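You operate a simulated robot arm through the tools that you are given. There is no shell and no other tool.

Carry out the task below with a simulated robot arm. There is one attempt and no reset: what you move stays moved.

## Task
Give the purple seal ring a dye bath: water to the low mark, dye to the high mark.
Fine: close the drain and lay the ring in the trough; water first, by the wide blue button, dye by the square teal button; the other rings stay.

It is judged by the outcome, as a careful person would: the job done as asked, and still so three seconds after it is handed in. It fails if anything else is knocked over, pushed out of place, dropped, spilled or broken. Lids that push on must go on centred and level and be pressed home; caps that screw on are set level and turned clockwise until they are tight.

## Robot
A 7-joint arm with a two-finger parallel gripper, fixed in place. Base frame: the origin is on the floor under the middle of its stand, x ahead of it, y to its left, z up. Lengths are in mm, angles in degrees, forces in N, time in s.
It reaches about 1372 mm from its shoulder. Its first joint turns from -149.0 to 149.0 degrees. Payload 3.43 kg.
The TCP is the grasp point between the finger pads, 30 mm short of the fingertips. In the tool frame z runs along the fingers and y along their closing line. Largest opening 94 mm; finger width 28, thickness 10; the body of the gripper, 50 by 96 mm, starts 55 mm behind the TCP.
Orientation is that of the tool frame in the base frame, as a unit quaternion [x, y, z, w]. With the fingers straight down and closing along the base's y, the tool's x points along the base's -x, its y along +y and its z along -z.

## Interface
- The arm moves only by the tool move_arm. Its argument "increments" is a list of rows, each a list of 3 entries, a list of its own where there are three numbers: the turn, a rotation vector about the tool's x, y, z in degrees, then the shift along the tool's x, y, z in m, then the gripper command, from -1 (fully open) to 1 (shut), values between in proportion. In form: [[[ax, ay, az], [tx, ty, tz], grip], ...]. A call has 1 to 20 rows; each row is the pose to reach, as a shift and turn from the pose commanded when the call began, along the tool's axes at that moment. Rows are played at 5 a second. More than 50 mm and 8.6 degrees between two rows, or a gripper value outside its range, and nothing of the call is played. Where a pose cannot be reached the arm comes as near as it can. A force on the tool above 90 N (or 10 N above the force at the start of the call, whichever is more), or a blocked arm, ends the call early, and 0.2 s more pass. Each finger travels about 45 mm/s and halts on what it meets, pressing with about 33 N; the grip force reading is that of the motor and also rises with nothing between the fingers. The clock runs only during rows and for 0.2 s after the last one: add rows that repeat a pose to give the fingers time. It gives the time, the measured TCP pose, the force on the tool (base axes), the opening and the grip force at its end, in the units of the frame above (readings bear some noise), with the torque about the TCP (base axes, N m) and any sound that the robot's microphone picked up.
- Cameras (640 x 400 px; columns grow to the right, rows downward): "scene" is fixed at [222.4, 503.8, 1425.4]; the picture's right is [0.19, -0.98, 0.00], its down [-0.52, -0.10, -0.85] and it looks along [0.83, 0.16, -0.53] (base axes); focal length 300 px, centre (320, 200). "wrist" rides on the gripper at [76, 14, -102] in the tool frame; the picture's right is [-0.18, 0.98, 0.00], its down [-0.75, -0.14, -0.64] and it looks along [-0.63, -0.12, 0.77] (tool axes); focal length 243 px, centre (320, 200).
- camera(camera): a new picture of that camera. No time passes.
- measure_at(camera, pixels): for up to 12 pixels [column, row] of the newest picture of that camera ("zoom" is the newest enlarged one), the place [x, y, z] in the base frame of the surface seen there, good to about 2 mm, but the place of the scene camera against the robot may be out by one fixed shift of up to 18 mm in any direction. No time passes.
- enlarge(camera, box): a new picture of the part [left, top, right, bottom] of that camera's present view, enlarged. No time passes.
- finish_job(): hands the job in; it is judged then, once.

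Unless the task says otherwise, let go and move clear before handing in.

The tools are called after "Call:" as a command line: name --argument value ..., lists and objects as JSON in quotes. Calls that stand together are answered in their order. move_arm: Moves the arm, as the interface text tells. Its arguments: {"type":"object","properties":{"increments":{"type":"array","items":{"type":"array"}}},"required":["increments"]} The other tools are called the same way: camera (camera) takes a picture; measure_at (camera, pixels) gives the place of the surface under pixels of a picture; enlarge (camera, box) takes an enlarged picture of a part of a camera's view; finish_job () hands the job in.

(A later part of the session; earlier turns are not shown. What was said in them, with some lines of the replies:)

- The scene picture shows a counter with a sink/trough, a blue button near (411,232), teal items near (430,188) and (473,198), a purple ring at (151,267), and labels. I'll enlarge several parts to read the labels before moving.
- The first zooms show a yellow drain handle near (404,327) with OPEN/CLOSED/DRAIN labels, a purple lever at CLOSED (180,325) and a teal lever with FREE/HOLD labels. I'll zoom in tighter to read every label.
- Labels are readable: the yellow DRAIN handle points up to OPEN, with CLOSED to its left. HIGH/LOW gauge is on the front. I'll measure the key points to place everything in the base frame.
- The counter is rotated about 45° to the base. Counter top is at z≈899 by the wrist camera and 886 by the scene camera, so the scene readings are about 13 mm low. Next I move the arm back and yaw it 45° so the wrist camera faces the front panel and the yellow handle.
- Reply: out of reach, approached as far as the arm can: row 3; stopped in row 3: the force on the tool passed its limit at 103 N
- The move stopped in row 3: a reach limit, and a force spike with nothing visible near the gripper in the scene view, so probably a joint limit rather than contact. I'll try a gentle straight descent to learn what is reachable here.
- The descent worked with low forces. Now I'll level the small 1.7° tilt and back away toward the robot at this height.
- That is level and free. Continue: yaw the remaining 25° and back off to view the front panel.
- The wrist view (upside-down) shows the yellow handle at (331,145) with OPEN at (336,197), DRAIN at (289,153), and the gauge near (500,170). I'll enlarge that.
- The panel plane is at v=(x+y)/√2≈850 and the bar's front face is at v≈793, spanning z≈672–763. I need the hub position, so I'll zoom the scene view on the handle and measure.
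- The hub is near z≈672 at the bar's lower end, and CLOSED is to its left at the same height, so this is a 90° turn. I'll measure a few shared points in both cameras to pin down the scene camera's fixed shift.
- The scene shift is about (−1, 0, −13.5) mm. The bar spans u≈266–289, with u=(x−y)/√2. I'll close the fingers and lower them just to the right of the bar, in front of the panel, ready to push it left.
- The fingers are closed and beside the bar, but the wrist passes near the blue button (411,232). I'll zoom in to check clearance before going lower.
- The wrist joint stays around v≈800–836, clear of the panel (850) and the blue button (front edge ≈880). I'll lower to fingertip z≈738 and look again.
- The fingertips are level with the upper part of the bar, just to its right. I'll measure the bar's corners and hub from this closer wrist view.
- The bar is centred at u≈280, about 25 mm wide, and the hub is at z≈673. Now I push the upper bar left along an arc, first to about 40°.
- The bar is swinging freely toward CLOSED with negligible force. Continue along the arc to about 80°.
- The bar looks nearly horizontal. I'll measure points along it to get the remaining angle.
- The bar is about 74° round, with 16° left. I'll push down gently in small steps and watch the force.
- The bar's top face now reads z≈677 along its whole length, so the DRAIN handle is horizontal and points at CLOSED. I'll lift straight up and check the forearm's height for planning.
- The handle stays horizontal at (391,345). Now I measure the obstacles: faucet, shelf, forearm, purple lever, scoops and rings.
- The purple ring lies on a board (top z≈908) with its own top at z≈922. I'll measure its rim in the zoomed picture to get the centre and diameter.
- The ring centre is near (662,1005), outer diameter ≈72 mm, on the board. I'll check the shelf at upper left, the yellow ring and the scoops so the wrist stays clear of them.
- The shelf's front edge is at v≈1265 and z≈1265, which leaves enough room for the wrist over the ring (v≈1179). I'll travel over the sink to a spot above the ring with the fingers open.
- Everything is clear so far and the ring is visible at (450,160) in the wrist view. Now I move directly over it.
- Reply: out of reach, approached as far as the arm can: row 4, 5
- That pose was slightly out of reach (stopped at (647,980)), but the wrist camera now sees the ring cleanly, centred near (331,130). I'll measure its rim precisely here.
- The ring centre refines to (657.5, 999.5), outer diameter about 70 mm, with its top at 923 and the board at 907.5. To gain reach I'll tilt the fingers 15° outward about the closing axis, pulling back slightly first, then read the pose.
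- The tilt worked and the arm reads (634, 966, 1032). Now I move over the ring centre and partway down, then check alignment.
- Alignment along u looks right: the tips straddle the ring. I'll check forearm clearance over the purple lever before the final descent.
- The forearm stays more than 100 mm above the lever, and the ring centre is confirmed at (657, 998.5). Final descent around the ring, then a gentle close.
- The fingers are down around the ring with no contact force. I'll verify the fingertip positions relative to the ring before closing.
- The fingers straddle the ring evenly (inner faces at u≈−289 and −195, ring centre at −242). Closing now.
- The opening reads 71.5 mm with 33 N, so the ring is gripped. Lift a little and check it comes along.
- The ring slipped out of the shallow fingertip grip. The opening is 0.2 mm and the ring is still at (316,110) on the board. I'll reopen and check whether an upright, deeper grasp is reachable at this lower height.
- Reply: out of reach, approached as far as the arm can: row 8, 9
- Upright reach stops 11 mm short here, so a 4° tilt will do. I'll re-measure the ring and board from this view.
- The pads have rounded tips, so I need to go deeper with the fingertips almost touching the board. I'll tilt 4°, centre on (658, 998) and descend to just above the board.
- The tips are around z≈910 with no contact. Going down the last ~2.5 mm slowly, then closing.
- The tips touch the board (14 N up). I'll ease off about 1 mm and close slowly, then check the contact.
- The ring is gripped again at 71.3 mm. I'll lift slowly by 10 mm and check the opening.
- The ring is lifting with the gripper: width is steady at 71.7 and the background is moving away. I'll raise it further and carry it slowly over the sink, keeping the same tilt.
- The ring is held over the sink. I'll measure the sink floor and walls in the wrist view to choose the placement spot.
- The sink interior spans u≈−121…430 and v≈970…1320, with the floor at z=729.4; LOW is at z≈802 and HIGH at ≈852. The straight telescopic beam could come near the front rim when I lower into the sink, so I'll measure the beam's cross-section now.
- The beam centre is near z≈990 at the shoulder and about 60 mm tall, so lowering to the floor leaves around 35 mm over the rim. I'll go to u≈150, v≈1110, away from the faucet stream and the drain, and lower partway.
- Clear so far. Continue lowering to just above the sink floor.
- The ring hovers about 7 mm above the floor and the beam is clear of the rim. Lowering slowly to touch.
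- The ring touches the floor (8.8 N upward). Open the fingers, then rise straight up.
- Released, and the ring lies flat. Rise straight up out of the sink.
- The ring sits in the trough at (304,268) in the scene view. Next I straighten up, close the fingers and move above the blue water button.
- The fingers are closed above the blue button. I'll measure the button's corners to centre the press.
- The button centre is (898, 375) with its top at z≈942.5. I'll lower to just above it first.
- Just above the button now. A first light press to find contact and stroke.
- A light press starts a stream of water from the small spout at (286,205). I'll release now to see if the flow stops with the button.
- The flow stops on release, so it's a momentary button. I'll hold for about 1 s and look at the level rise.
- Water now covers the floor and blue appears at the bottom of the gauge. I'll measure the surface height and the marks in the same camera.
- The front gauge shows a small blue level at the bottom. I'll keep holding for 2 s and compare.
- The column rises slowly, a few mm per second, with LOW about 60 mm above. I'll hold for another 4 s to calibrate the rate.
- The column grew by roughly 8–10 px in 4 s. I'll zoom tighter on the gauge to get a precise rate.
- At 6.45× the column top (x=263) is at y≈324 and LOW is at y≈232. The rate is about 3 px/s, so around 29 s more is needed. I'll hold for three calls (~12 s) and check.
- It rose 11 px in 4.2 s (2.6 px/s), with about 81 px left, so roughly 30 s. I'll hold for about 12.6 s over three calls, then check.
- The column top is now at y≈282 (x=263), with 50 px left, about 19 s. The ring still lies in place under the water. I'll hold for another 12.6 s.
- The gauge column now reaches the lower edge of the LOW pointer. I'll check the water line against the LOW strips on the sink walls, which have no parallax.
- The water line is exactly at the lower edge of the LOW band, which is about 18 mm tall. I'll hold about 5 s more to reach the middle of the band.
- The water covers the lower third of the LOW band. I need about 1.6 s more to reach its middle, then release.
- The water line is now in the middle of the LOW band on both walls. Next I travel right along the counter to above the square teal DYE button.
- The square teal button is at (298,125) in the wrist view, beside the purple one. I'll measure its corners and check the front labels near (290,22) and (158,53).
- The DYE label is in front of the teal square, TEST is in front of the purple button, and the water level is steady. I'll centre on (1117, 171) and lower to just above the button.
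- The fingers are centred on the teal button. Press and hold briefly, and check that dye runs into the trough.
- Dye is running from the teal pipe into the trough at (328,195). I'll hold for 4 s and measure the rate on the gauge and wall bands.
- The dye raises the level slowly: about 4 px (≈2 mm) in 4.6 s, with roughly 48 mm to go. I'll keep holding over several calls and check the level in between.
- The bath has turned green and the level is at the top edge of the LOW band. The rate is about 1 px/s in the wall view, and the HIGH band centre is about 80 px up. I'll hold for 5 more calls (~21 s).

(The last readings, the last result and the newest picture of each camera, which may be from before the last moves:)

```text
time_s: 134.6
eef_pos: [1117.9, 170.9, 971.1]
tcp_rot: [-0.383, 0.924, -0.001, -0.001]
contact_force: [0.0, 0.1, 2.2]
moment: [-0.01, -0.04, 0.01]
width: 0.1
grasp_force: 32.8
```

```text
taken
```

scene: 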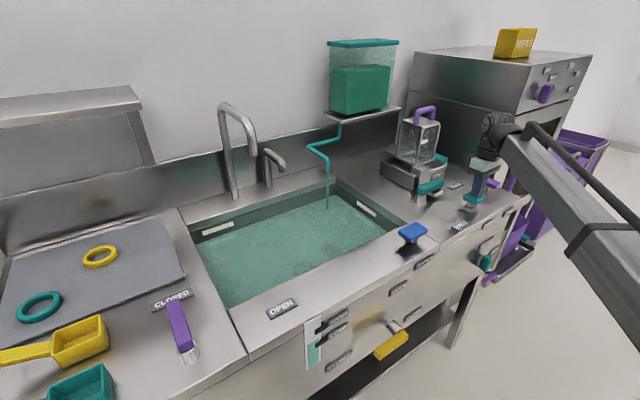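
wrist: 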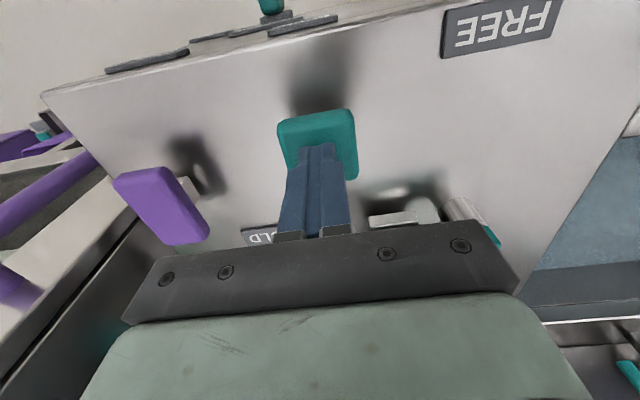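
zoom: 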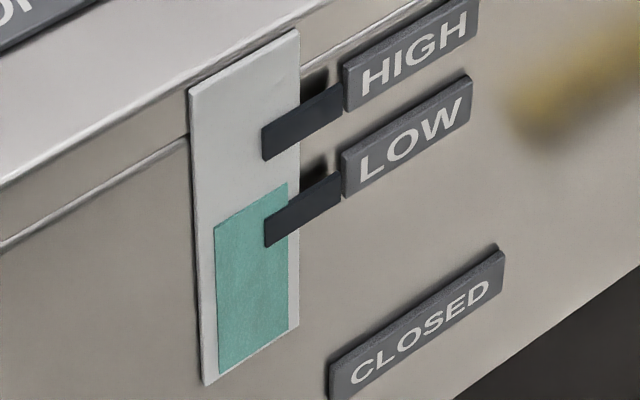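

At x=349 the water line is at y≈166 and the HIGH band's centre is at y≈106. At about 1.1 px/s that leaves roughly 55 s. I'll hold for 7 more calls (~29 s).

Call:
move_arm --increments '[[[0, 0, 0], [0, 0, 0], 1], [[0, 0, 0], [0, 0, 0], 1], [[0, 0, 0], [0, 0, 0], 1], [[0, 0, 0], [0, 0, 0], 1], [[0, 0, 0], [0, 0, 0], 1], [[0, 0, 0], [0, 0, 0], 1], [[0, 0, 0], [0, 0, 0], 1], [[0, 0, 0], [0, 0, 0], 1], [[0, 0, 0], [0, 0, 0], 1], [[0, 0, 0], [0, 0, 0], 1], [[0, 0, 0], [0, 0, 0], 1], [[0, 0, 0], [0, 0, 0], 1], [[0, 0, 0], [0, 0, 0], 1], [[0, 0, 0], [0, 0, 0], 1], [[0, 0, 0], [0, 0, 0], 1], [[0, 0, 0], [0, 0, 0], 1], [[0, 0, 0], [0, 0, 0], 1], [[0, 0, 0], [0, 0, 0], 1], [[0, 0, 0], [0, 0, 0], 1], [[0, 0, 0], [0, 0, 0], 1]]'

Call:
move_arm --increments '[[[0, 0, 0], [0, 0, 0], 1], [[0, 0, 0], [0, 0, 0], 1], [[0, 0, 0], [0, 0, 0], 1], [[0, 0, 0], [0, 0, 0], 1], [[0, 0, 0], [0, 0, 0], 1], [[0, 0, 0], [0, 0, 0], 1], [[0, 0, 0], [0, 0, 0], 1], [[0, 0, 0], [0, 0, 0], 1], [[0, 0, 0], [0, 0, 0], 1], [[0, 0, 0], [0, 0, 0], 1], [[0, 0, 0], [0, 0, 0], 1], [[0, 0, 0], [0, 0, 0], 1], [[0, 0, 0], [0, 0, 0], 1], [[0, 0, 0], [0, 0, 0], 1], [[0, 0, 0], [0, 0, 0], 1], [[0, 0, 0], [0, 0, 0], 1], [[0, 0, 0], [0, 0, 0], 1], [[0, 0, 0], [0, 0, 0], 1], [[0, 0, 0], [0, 0, 0], 1], [[0, 0, 0], [0, 0, 0], 1]]'

Call:
move_arm --increments '[[[0, 0, 0], [0, 0, 0], 1], [[0, 0, 0], [0, 0, 0], 1], [[0, 0, 0], [0, 0, 0], 1], [[0, 0, 0], [0, 0, 0], 1], [[0, 0, 0], [0, 0, 0], 1], [[0, 0, 0], [0, 0, 0], 1], [[0, 0, 0], [0, 0, 0], 1], [[0, 0, 0], [0, 0, 0], 1], [[0, 0, 0], [0, 0, 0], 1], [[0, 0, 0], [0, 0, 0], 1], [[0, 0, 0], [0, 0, 0], 1], [[0, 0, 0], [0, 0, 0], 1], [[0, 0, 0], [0, 0, 0], 1], [[0, 0, 0], [0, 0, 0], 1], [[0, 0, 0], [0, 0, 0], 1], [[0, 0, 0], [0, 0, 0], 1], [[0, 0, 0], [0, 0, 0], 1], [[0, 0, 0], [0, 0, 0], 1], [[0, 0, 0], [0, 0, 0], 1], [[0, 0, 0], [0, 0, 0], 1]]'

Call:
move_arm --increments '[[[0, 0, 0], [0, 0, 0], 1], [[0, 0, 0], [0, 0, 0], 1], [[0, 0, 0], [0, 0, 0], 1], [[0, 0, 0], [0, 0, 0], 1], [[0, 0, 0], [0, 0, 0], 1], [[0, 0, 0], [0, 0, 0], 1], [[0, 0, 0], [0, 0, 0], 1], [[0, 0, 0], [0, 0, 0], 1], [[0, 0, 0], [0, 0, 0], 1], [[0, 0, 0], [0, 0, 0], 1], [[0, 0, 0], [0, 0, 0], 1], [[0, 0, 0], [0, 0, 0], 1], [[0, 0, 0], [0, 0, 0], 1], [[0, 0, 0], [0, 0, 0], 1], [[0, 0, 0], [0, 0, 0], 1], [[0, 0, 0], [0, 0, 0], 1], [[0, 0, 0], [0, 0, 0], 1], [[0, 0, 0], [0, 0, 0], 1], [[0, 0, 0], [0, 0, 0], 1], [[0, 0, 0], [0, 0, 0], 1]]'

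Call:
move_arm --increments '[[[0, 0, 0], [0, 0, 0], 1], [[0, 0, 0], [0, 0, 0], 1], [[0, 0, 0], [0, 0, 0], 1], [[0, 0, 0], [0, 0, 0], 1], [[0, 0, 0], [0, 0, 0], 1], [[0, 0, 0], [0, 0, 0], 1], [[0, 0, 0], [0, 0, 0], 1], [[0, 0, 0], [0, 0, 0], 1], [[0, 0, 0], [0, 0, 0], 1], [[0, 0, 0], [0, 0, 0], 1], [[0, 0, 0], [0, 0, 0], 1], [[0, 0, 0], [0, 0, 0], 1], [[0, 0, 0], [0, 0, 0], 1], [[0, 0, 0], [0, 0, 0], 1], [[0, 0, 0], [0, 0, 0], 1], [[0, 0, 0], [0, 0, 0], 1], [[0, 0, 0], [0, 0, 0], 1], [[0, 0, 0], [0, 0, 0], 1], [[0, 0, 0], [0, 0, 0], 1], [[0, 0, 0], [0, 0, 0], 1]]'

Call:
move_arm --increments '[[[0, 0, 0], [0, 0, 0], 1], [[0, 0, 0], [0, 0, 0], 1], [[0, 0, 0], [0, 0, 0], 1], [[0, 0, 0], [0, 0, 0], 1], [[0, 0, 0], [0, 0, 0], 1], [[0, 0, 0], [0, 0, 0], 1], [[0, 0, 0], [0, 0, 0], 1], [[0, 0, 0], [0, 0, 0], 1], [[0, 0, 0], [0, 0, 0], 1], [[0, 0, 0], [0, 0, 0], 1], [[0, 0, 0], [0, 0, 0], 1], [[0, 0, 0], [0, 0, 0], 1], [[0, 0, 0], [0, 0, 0], 1], [[0, 0, 0], [0, 0, 0], 1], [[0, 0, 0], [0, 0, 0], 1], [[0, 0, 0], [0, 0, 0], 1], [[0, 0, 0], [0, 0, 0], 1], [[0, 0, 0], [0, 0, 0], 1], [[0, 0, 0], [0, 0, 0], 1], [[0, 0, 0], [0, 0, 0], 1]]'

Call:
move_arm --increments '[[[0, 0, 0], [0, 0, 0], 1], [[0, 0, 0], [0, 0, 0], 1], [[0, 0, 0], [0, 0, 0], 1], [[0, 0, 0], [0, 0, 0], 1], [[0, 0, 0], [0, 0, 0], 1], [[0, 0, 0], [0, 0, 0], 1], [[0, 0, 0], [0, 0, 0], 1], [[0, 0, 0], [0, 0, 0], 1], [[0, 0, 0], [0, 0, 0], 1], [[0, 0, 0], [0, 0, 0], 1], [[0, 0, 0], [0, 0, 0], 1], [[0, 0, 0], [0, 0, 0], 1], [[0, 0, 0], [0, 0, 0], 1], [[0, 0, 0], [0, 0, 0], 1], [[0, 0, 0], [0, 0, 0], 1], [[0, 0, 0], [0, 0, 0], 1], [[0, 0, 0], [0, 0, 0], 1], [[0, 0, 0], [0, 0, 0], 1], [[0, 0, 0], [0, 0, 0], 1], [[0, 0, 0], [0, 0, 0], 1]]'

Call:
enlarge --camera "scene" --box '[190, 210, 270, 260]'

Call:
enlarge --camera "scene" --box '[308, 310, 340, 372]'

Call:
camera --camera "scene"

```text
time_s: 138.8
eef_pos: [1118.3, 171.1, 972.6]
tcp_rot: [-0.383, 0.924, -0.002, -0.002]
contact_force: [0.3, -0.9, 1.9]
moment: [0.04, -0.04, 0.01]
width: 0.1
grasp_force: 32.2
```

```text
time_s: 143.0
eef_pos: [1118.0, 171.4, 971.1]
tcp_rot: [-0.383, 0.924, -0.002, -0.001]
contact_force: [-0.2, -0.3, 0.7]
moment: [0.01, -0.03, 0.01]
width: 0.0
grasp_force: 32.9
```

```text
time_s: 147.2
eef_pos: [1118.1, 171.0, 971.9]
tcp_rot: [-0.383, 0.924, -0.001, -0.001]
contact_force: [-0.6, -0.2, 2.0]
moment: [0.03, -0.03, -0.01]
width: 0.0
grasp_force: 32.9
```

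```text
time_s: 151.4
eef_pos: [1118.3, 171.3, 972.5]
tcp_rot: [-0.383, 0.924, -0.002, -0.001]
contact_force: [0.0, 0.5, 0.9]
moment: [0.01, -0.01, -0.04]
width: 0.0
grasp_force: 33.7
```

```text
time_s: 155.6
eef_pos: [1118.6, 169.6, 971.3]
tcp_rot: [-0.382, 0.924, -0.002, -0.001]
contact_force: [0.7, 0.1, 2.0]
moment: [0.01, -0.02, 0.03]
width: 0.0
grasp_force: 32.6
```

```text
time_s: 159.8
eef_pos: [1119.1, 171.7, 970.6]
tcp_rot: [-0.383, 0.924, -0.002, -0.002]
contact_force: [0.3, 0.6, 2.9]
moment: [0.03, 0.0, -0.01]
width: 0.0
grasp_force: 32.3
```

```text
time_s: 164.0
eef_pos: [1118.3, 171.1, 971.5]
tcp_rot: [-0.383, 0.924, -0.002, -0.002]
contact_force: [0.1, -0.5, 3.0]
moment: [0.02, -0.02, -0.01]
width: 0.1
grasp_force: 32.4
```

```text
8.00 times, centred on (230, 235) of scene
```

zoom: 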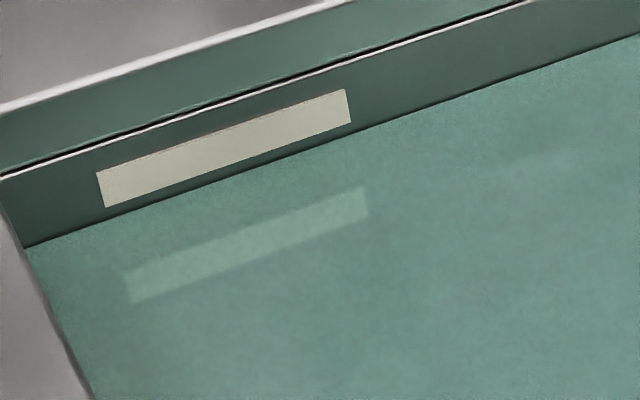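

```text
6.45 times, centred on (324, 341) of scene
```

zoom: 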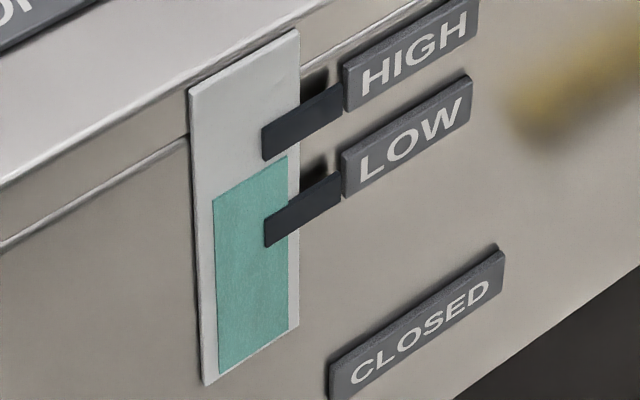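

```text
taken
```

scene: 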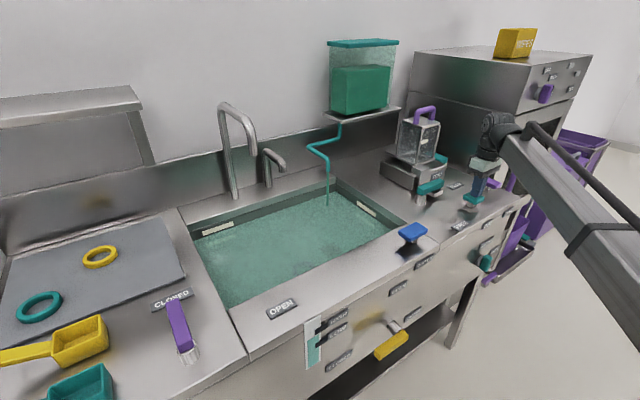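

The water line at x=349 is now y≈134, with 28 px (~26 s) left to the HIGH band's centre. I'll hold for 5 more calls (~21 s), then check.

Call:
move_arm --increments '[[[0, 0, 0], [0, 0, 0], 1], [[0, 0, 0], [0, 0, 0], 1], [[0, 0, 0], [0, 0, 0], 1], [[0, 0, 0], [0, 0, 0], 1], [[0, 0, 0], [0, 0, 0], 1], [[0, 0, 0], [0, 0, 0], 1], [[0, 0, 0], [0, 0, 0], 1], [[0, 0, 0], [0, 0, 0], 1], [[0, 0, 0], [0, 0, 0], 1], [[0, 0, 0], [0, 0, 0], 1], [[0, 0, 0], [0, 0, 0], 1], [[0, 0, 0], [0, 0, 0], 1], [[0, 0, 0], [0, 0, 0], 1], [[0, 0, 0], [0, 0, 0], 1], [[0, 0, 0], [0, 0, 0], 1], [[0, 0, 0], [0, 0, 0], 1], [[0, 0, 0], [0, 0, 0], 1], [[0, 0, 0], [0, 0, 0], 1], [[0, 0, 0], [0, 0, 0], 1], [[0, 0, 0], [0, 0, 0], 1]]'

Call:
move_arm --increments '[[[0, 0, 0], [0, 0, 0], 1], [[0, 0, 0], [0, 0, 0], 1], [[0, 0, 0], [0, 0, 0], 1], [[0, 0, 0], [0, 0, 0], 1], [[0, 0, 0], [0, 0, 0], 1], [[0, 0, 0], [0, 0, 0], 1], [[0, 0, 0], [0, 0, 0], 1], [[0, 0, 0], [0, 0, 0], 1], [[0, 0, 0], [0, 0, 0], 1], [[0, 0, 0], [0, 0, 0], 1], [[0, 0, 0], [0, 0, 0], 1], [[0, 0, 0], [0, 0, 0], 1], [[0, 0, 0], [0, 0, 0], 1], [[0, 0, 0], [0, 0, 0], 1], [[0, 0, 0], [0, 0, 0], 1], [[0, 0, 0], [0, 0, 0], 1], [[0, 0, 0], [0, 0, 0], 1], [[0, 0, 0], [0, 0, 0], 1], [[0, 0, 0], [0, 0, 0], 1], [[0, 0, 0], [0, 0, 0], 1]]'

Call:
move_arm --increments '[[[0, 0, 0], [0, 0, 0], 1], [[0, 0, 0], [0, 0, 0], 1], [[0, 0, 0], [0, 0, 0], 1], [[0, 0, 0], [0, 0, 0], 1], [[0, 0, 0], [0, 0, 0], 1], [[0, 0, 0], [0, 0, 0], 1], [[0, 0, 0], [0, 0, 0], 1], [[0, 0, 0], [0, 0, 0], 1], [[0, 0, 0], [0, 0, 0], 1], [[0, 0, 0], [0, 0, 0], 1], [[0, 0, 0], [0, 0, 0], 1], [[0, 0, 0], [0, 0, 0], 1], [[0, 0, 0], [0, 0, 0], 1], [[0, 0, 0], [0, 0, 0], 1], [[0, 0, 0], [0, 0, 0], 1], [[0, 0, 0], [0, 0, 0], 1], [[0, 0, 0], [0, 0, 0], 1], [[0, 0, 0], [0, 0, 0], 1], [[0, 0, 0], [0, 0, 0], 1], [[0, 0, 0], [0, 0, 0], 1]]'

Call:
move_arm --increments '[[[0, 0, 0], [0, 0, 0], 1], [[0, 0, 0], [0, 0, 0], 1], [[0, 0, 0], [0, 0, 0], 1], [[0, 0, 0], [0, 0, 0], 1], [[0, 0, 0], [0, 0, 0], 1], [[0, 0, 0], [0, 0, 0], 1], [[0, 0, 0], [0, 0, 0], 1], [[0, 0, 0], [0, 0, 0], 1], [[0, 0, 0], [0, 0, 0], 1], [[0, 0, 0], [0, 0, 0], 1], [[0, 0, 0], [0, 0, 0], 1], [[0, 0, 0], [0, 0, 0], 1], [[0, 0, 0], [0, 0, 0], 1], [[0, 0, 0], [0, 0, 0], 1], [[0, 0, 0], [0, 0, 0], 1], [[0, 0, 0], [0, 0, 0], 1], [[0, 0, 0], [0, 0, 0], 1], [[0, 0, 0], [0, 0, 0], 1], [[0, 0, 0], [0, 0, 0], 1], [[0, 0, 0], [0, 0, 0], 1]]'

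Call:
move_arm --increments '[[[0, 0, 0], [0, 0, 0], 1], [[0, 0, 0], [0, 0, 0], 1], [[0, 0, 0], [0, 0, 0], 1], [[0, 0, 0], [0, 0, 0], 1], [[0, 0, 0], [0, 0, 0], 1], [[0, 0, 0], [0, 0, 0], 1], [[0, 0, 0], [0, 0, 0], 1], [[0, 0, 0], [0, 0, 0], 1], [[0, 0, 0], [0, 0, 0], 1], [[0, 0, 0], [0, 0, 0], 1], [[0, 0, 0], [0, 0, 0], 1], [[0, 0, 0], [0, 0, 0], 1], [[0, 0, 0], [0, 0, 0], 1], [[0, 0, 0], [0, 0, 0], 1], [[0, 0, 0], [0, 0, 0], 1], [[0, 0, 0], [0, 0, 0], 1], [[0, 0, 0], [0, 0, 0], 1], [[0, 0, 0], [0, 0, 0], 1], [[0, 0, 0], [0, 0, 0], 1], [[0, 0, 0], [0, 0, 0], 1]]'

Call:
enlarge --camera "scene" --box '[190, 210, 270, 260]'

Call:
enlarge --camera "scene" --box '[308, 310, 340, 372]'

Call:
enlarge --camera "scene" --box '[330, 185, 410, 235]'

```text
time_s: 168.2
eef_pos: [1119.1, 171.5, 971.9]
tcp_rot: [-0.383, 0.924, -0.002, -0.001]
contact_force: [-0.1, -0.1, 3.3]
moment: [0.0, -0.04, 0.01]
width: 0.2
grasp_force: 32.9
```

```text
time_s: 172.4
eef_pos: [1117.9, 171.4, 971.7]
tcp_rot: [-0.383, 0.924, -0.001, -0.001]
contact_force: [0.1, 0.2, 2.4]
moment: [0.01, -0.03, -0.04]
width: 0.0
grasp_force: 32.6
```

```text
time_s: 176.6
eef_pos: [1117.8, 170.4, 971.7]
tcp_rot: [-0.383, 0.924, -0.002, -0.001]
contact_force: [-0.2, 0.3, 2.7]
moment: [0.02, -0.03, -0.01]
width: 0.0
grasp_force: 33.5
```

```text
time_s: 180.8
eef_pos: [1118.4, 169.8, 971.6]
tcp_rot: [-0.382, 0.924, -0.002, -0.002]
contact_force: [-0.3, 1.0, 2.4]
moment: [0.02, -0.02, -0.03]
width: 0.0
grasp_force: 33.4
```

```text
time_s: 185.0
eef_pos: [1118.9, 171.3, 972.1]
tcp_rot: [-0.382, 0.924, -0.001, -0.001]
contact_force: [-0.3, 0.6, 1.5]
moment: [0.01, -0.04, 0.0]
width: 0.0
grasp_force: 32.4
```

```text
8.00 times, centred on (230, 235) of scene
```

zoom: 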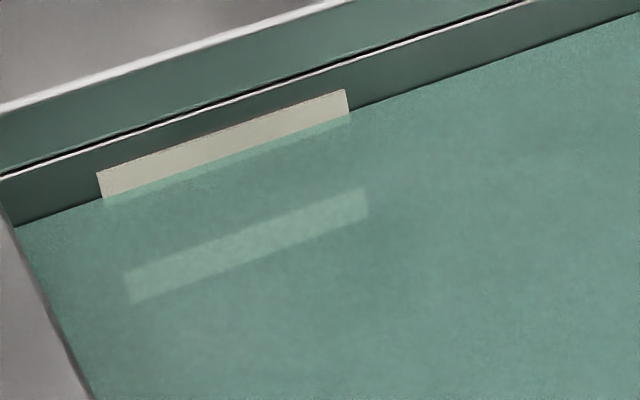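

```text
6.45 times, centred on (324, 341) of scene
```

zoom: 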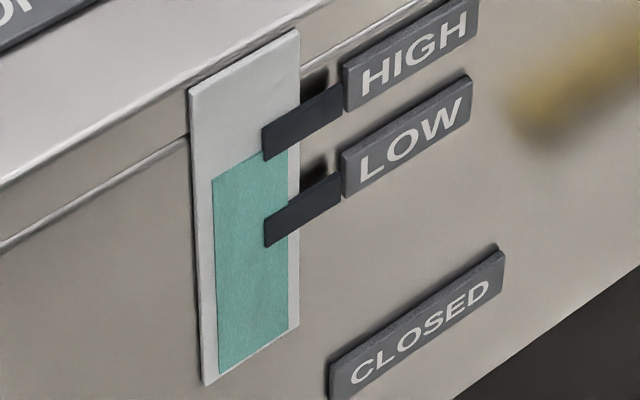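

```text
8.00 times, centred on (370, 210) of scene
```

zoom: 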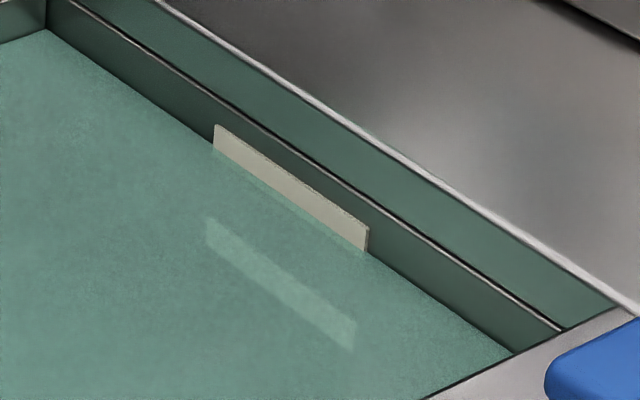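

The dye level is about a third up the HIGH band. I need roughly 6 s more for the middle: one more full hold and then a short hold with release.

Call:
move_arm --increments '[[[0, 0, 0], [0, 0, 0], 1], [[0, 0, 0], [0, 0, 0], 1], [[0, 0, 0], [0, 0, 0], 1], [[0, 0, 0], [0, 0, 0], 1], [[0, 0, 0], [0, 0, 0], 1], [[0, 0, 0], [0, 0, 0], 1], [[0, 0, 0], [0, 0, 0], 1], [[0, 0, 0], [0, 0, 0], 1], [[0, 0, 0], [0, 0, 0], 1], [[0, 0, 0], [0, 0, 0], 1], [[0, 0, 0], [0, 0, 0], 1], [[0, 0, 0], [0, 0, 0], 1], [[0, 0, 0], [0, 0, 0], 1], [[0, 0, 0], [0, 0, 0], 1], [[0, 0, 0], [0, 0, 0], 1], [[0, 0, 0], [0, 0, 0], 1], [[0, 0, 0], [0, 0, 0], 1], [[0, 0, 0], [0, 0, 0], 1], [[0, 0, 0], [0, 0, 0], 1], [[0, 0, 0], [0, 0, 0], 1]]'

Call:
enlarge --camera "scene" --box '[190, 210, 270, 260]'

Call:
enlarge --camera "scene" --box '[330, 185, 410, 235]'

```text
time_s: 189.2
eef_pos: [1119.0, 171.0, 970.2]
tcp_rot: [-0.383, 0.924, -0.001, -0.002]
contact_force: [-0.5, -0.5, 2.3]
moment: [0.03, 0.0, 0.0]
width: 0.3
grasp_force: 32.8
```

```text
8.00 times, centred on (230, 235) of scene
```

zoom: 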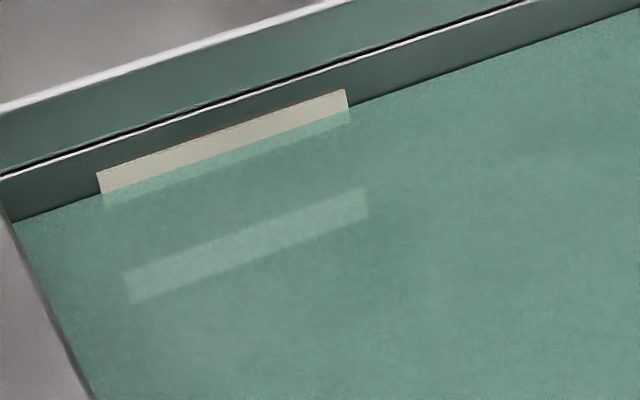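

```text
8.00 times, centred on (370, 210) of scene
```

zoom: 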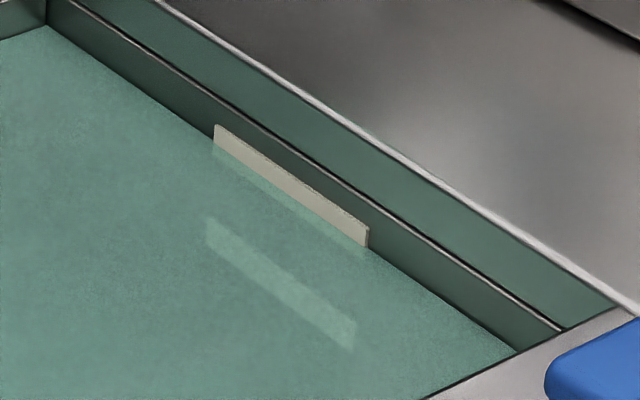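

It is now about 44% up the HIGH band. I'll hold about 1.8 s more, then release and lift clear.

Call:
move_arm --increments '[[[0, 0, 0], [0, 0, 0], 1], [[0, 0, 0], [0, 0, 0], 1], [[0, 0, 0], [0, 0, 0], 1], [[0, 0, 0], [0, 0, 0], 1], [[0, 0, 0], [0, 0, 0], 1], [[0, 0, 0], [0, 0, 0], 1], [[0, 0, 0], [0, 0, 0], 1], [[0, 0, 0], [0, 0, 0], 1], [[0, 0, 0], [0, 0, -0.012], 1], [[0, 0, 0], [0, 0, -0.03], 1], [[0, 0, 0], [0, 0, -0.06], 1], [[0, 0, 0], [0, 0, -0.06], 1]]'

Call:
enlarge --camera "scene" --box '[190, 210, 270, 260]'

Call:
enlarge --camera "scene" --box '[308, 310, 340, 372]'

Call:
camera --camera "scene"

```text
time_s: 191.8
eef_pos: [1118.2, 169.8, 1031.4]
tcp_rot: [-0.383, 0.924, -0.001, -0.001]
contact_force: [0.0, -1.4, 0.1]
moment: [-0.02, -0.03, -0.02]
width: 0.0
grasp_force: 32.6
```

```text
8.00 times, centred on (230, 235) of scene
```

zoom: 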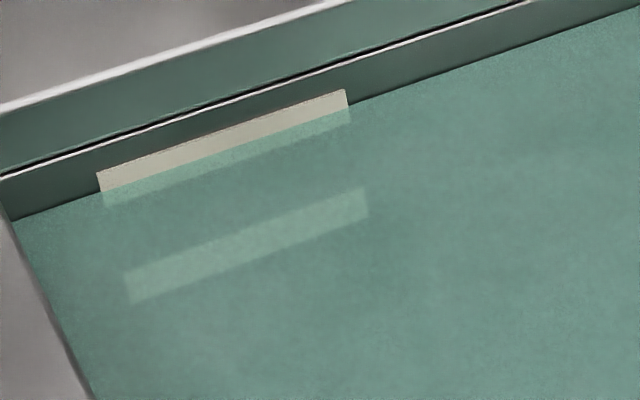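

```text
6.45 times, centred on (324, 341) of scene
```

zoom: 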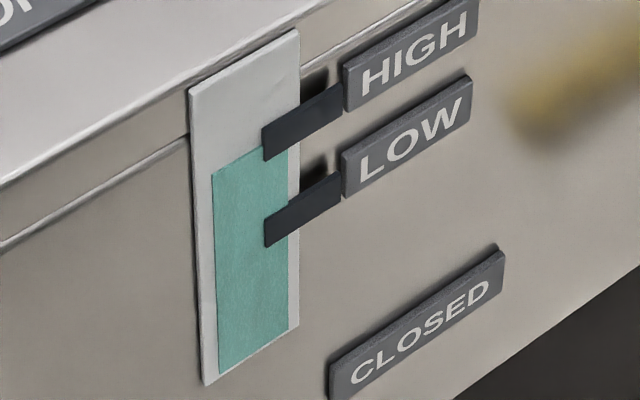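

```text
taken
```

scene: 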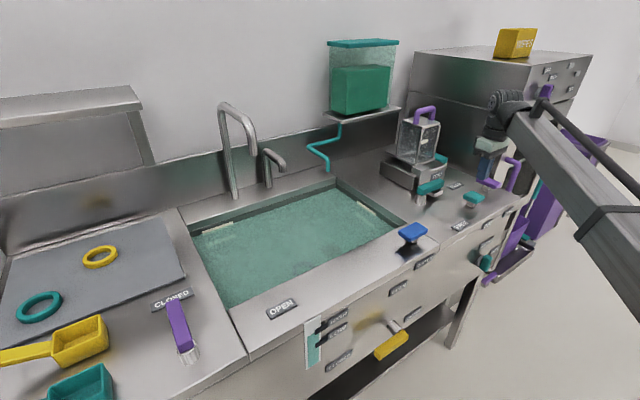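

The dye flow has stopped, and the level is at about the middle of the HIGH band on the wall. I'll cross-check with the gauge and right wall in close zooms and measurements.

Call:
enlarge --camera "scene" --box '[312, 312, 336, 340]'

Call:
measure_at --camera "zoom" --pixels '[[150, 230], [150, 200], [300, 150], [300, 110], [300, 300], [300, 270]]'

Call:
enlarge --camera "scene" --box '[345, 190, 395, 225]'

```text
14.29 times, centred on (324, 326) of scene
```

zoom: 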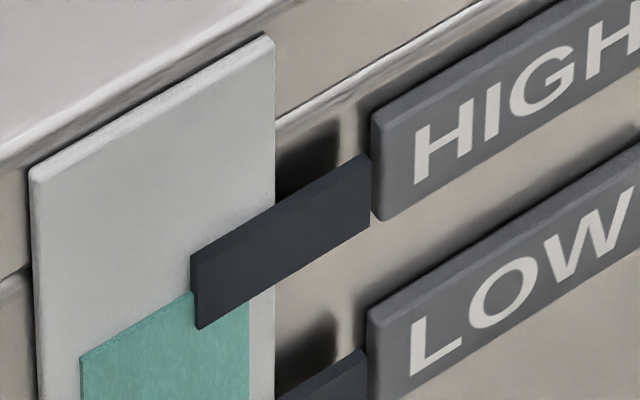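

```text
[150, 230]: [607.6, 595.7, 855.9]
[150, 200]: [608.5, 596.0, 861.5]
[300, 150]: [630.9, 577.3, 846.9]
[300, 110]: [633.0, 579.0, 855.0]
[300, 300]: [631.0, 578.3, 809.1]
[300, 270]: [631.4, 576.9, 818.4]
```

```text
11.43 times, centred on (370, 208) of scene
```

zoom: 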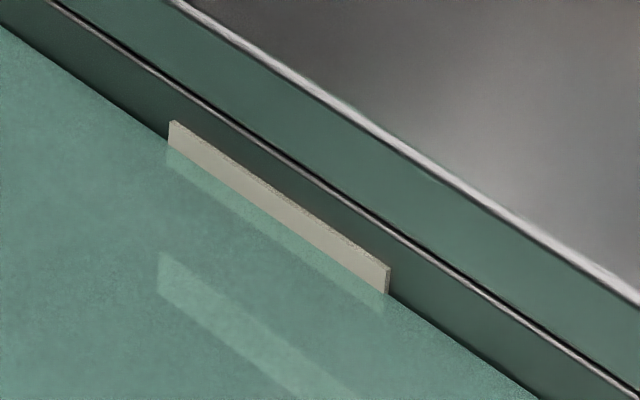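

The gauge column meets the centre of the HIGH pointer, and both wall bands are half covered, so the fill is right. I'll lift the arm well clear, then do a final check of the ring, drain and other items.

Call:
move_arm --increments '[[[0, 0, 0], [0, 0, -0.03], 1], [[0, 0, 0], [0.02, 0, -0.06], 0], [[0, 0, 0], [0.05, 0, -0.09], -0.5], [[0, 0, 0], [0.09, 0, -0.1], -0.5], [[0, 0, 0], [0.09, 0, -0.1], -0.5]]'

Call:
camera --camera "scene"

Call:
enlarge --camera "scene" --box '[190, 150, 410, 380]'

Call:
enlarge --camera "scene" --box '[0, 220, 240, 400]'

Call:
enlarge --camera "scene" --box '[190, 210, 270, 260]'

Call:
enlarge --camera "scene" --box '[270, 240, 340, 290]'

```text
time_s: 193.0
eef_pos: [1053.1, 107.5, 1131.5]
tcp_rot: [-0.382, 0.924, -0.001, -0.001]
contact_force: [-1.1, -0.2, -0.1]
moment: [0.02, -0.01, 0.0]
width: 70.4
grasp_force: 0.2
```

```text
taken
```

scene: 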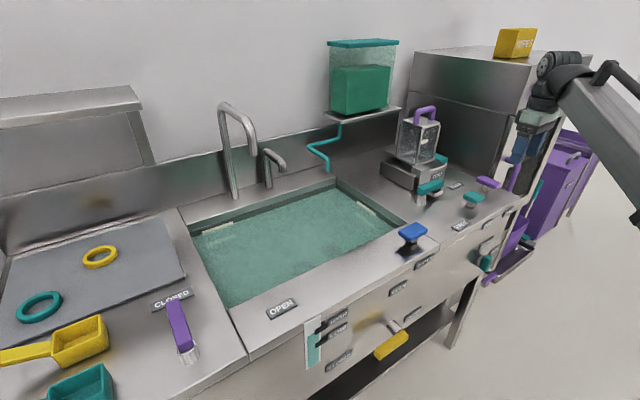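

```text
1.74 times, centred on (300, 265) of scene
```

zoom: 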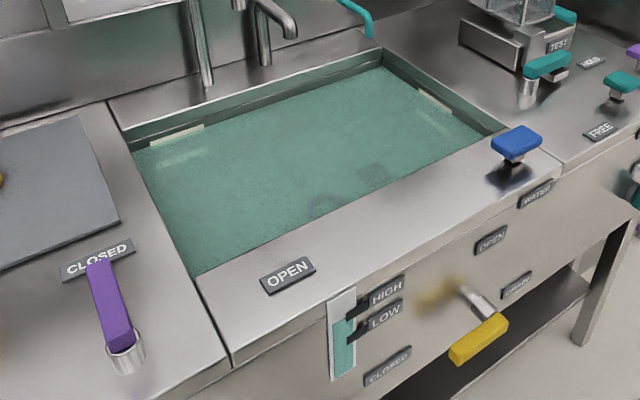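

```text
2.22 times, centred on (120, 310) of scene
```

zoom: 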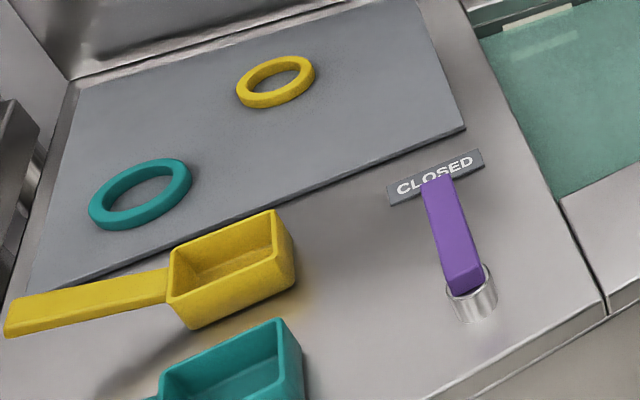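

```text
8.00 times, centred on (230, 235) of scene
```

zoom: 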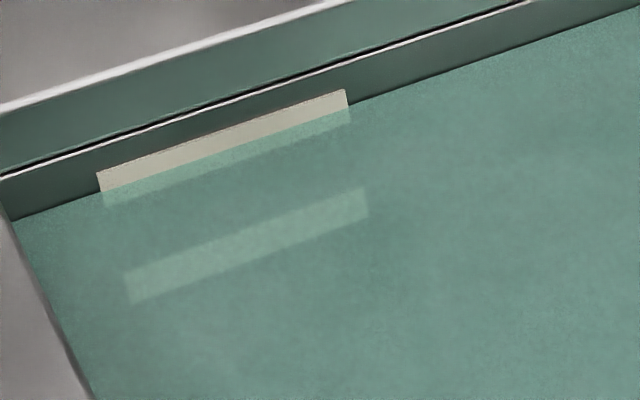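

```text
8.00 times, centred on (305, 265) of scene
```

zoom: 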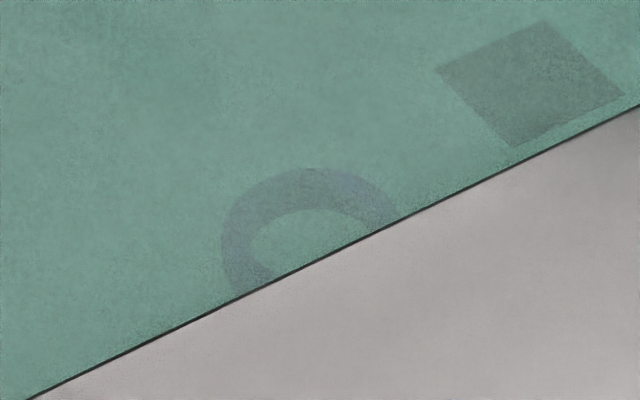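

The ring is submerged on the trough floor at (304,265), the level holds at the middle of HIGH, and the DRAIN handle is at CLOSED. The teal and yellow rings, the scoops and the levers haven't moved. The arm is clear, so I'm handing in.

Call:
finish_job

```text
The job is handed in.
```

The purple seal ring is in its dye bath, and I've handed the job in. I don't have the judge's result, only that it was accepted.

- **Drain:** the yellow DRAIN handle is turned to CLOSED, and the level has held steady since.
- **Ring:** it lies flat and submerged on the trough floor, away from the drain and the water stream. It slipped from my first grip on the board before I lifted it on the second try. Nothing else was disturbed.
- **Water:** filled with the blue button to the middle of the LOW band on the trough walls.
- **Dye:** filled with the square teal button to the middle of the HIGH band; the front gauge agrees.
- **Everything else:** the yellow and teal rings, the scoops and the other levers are where they were, and the arm is clear of the counter.
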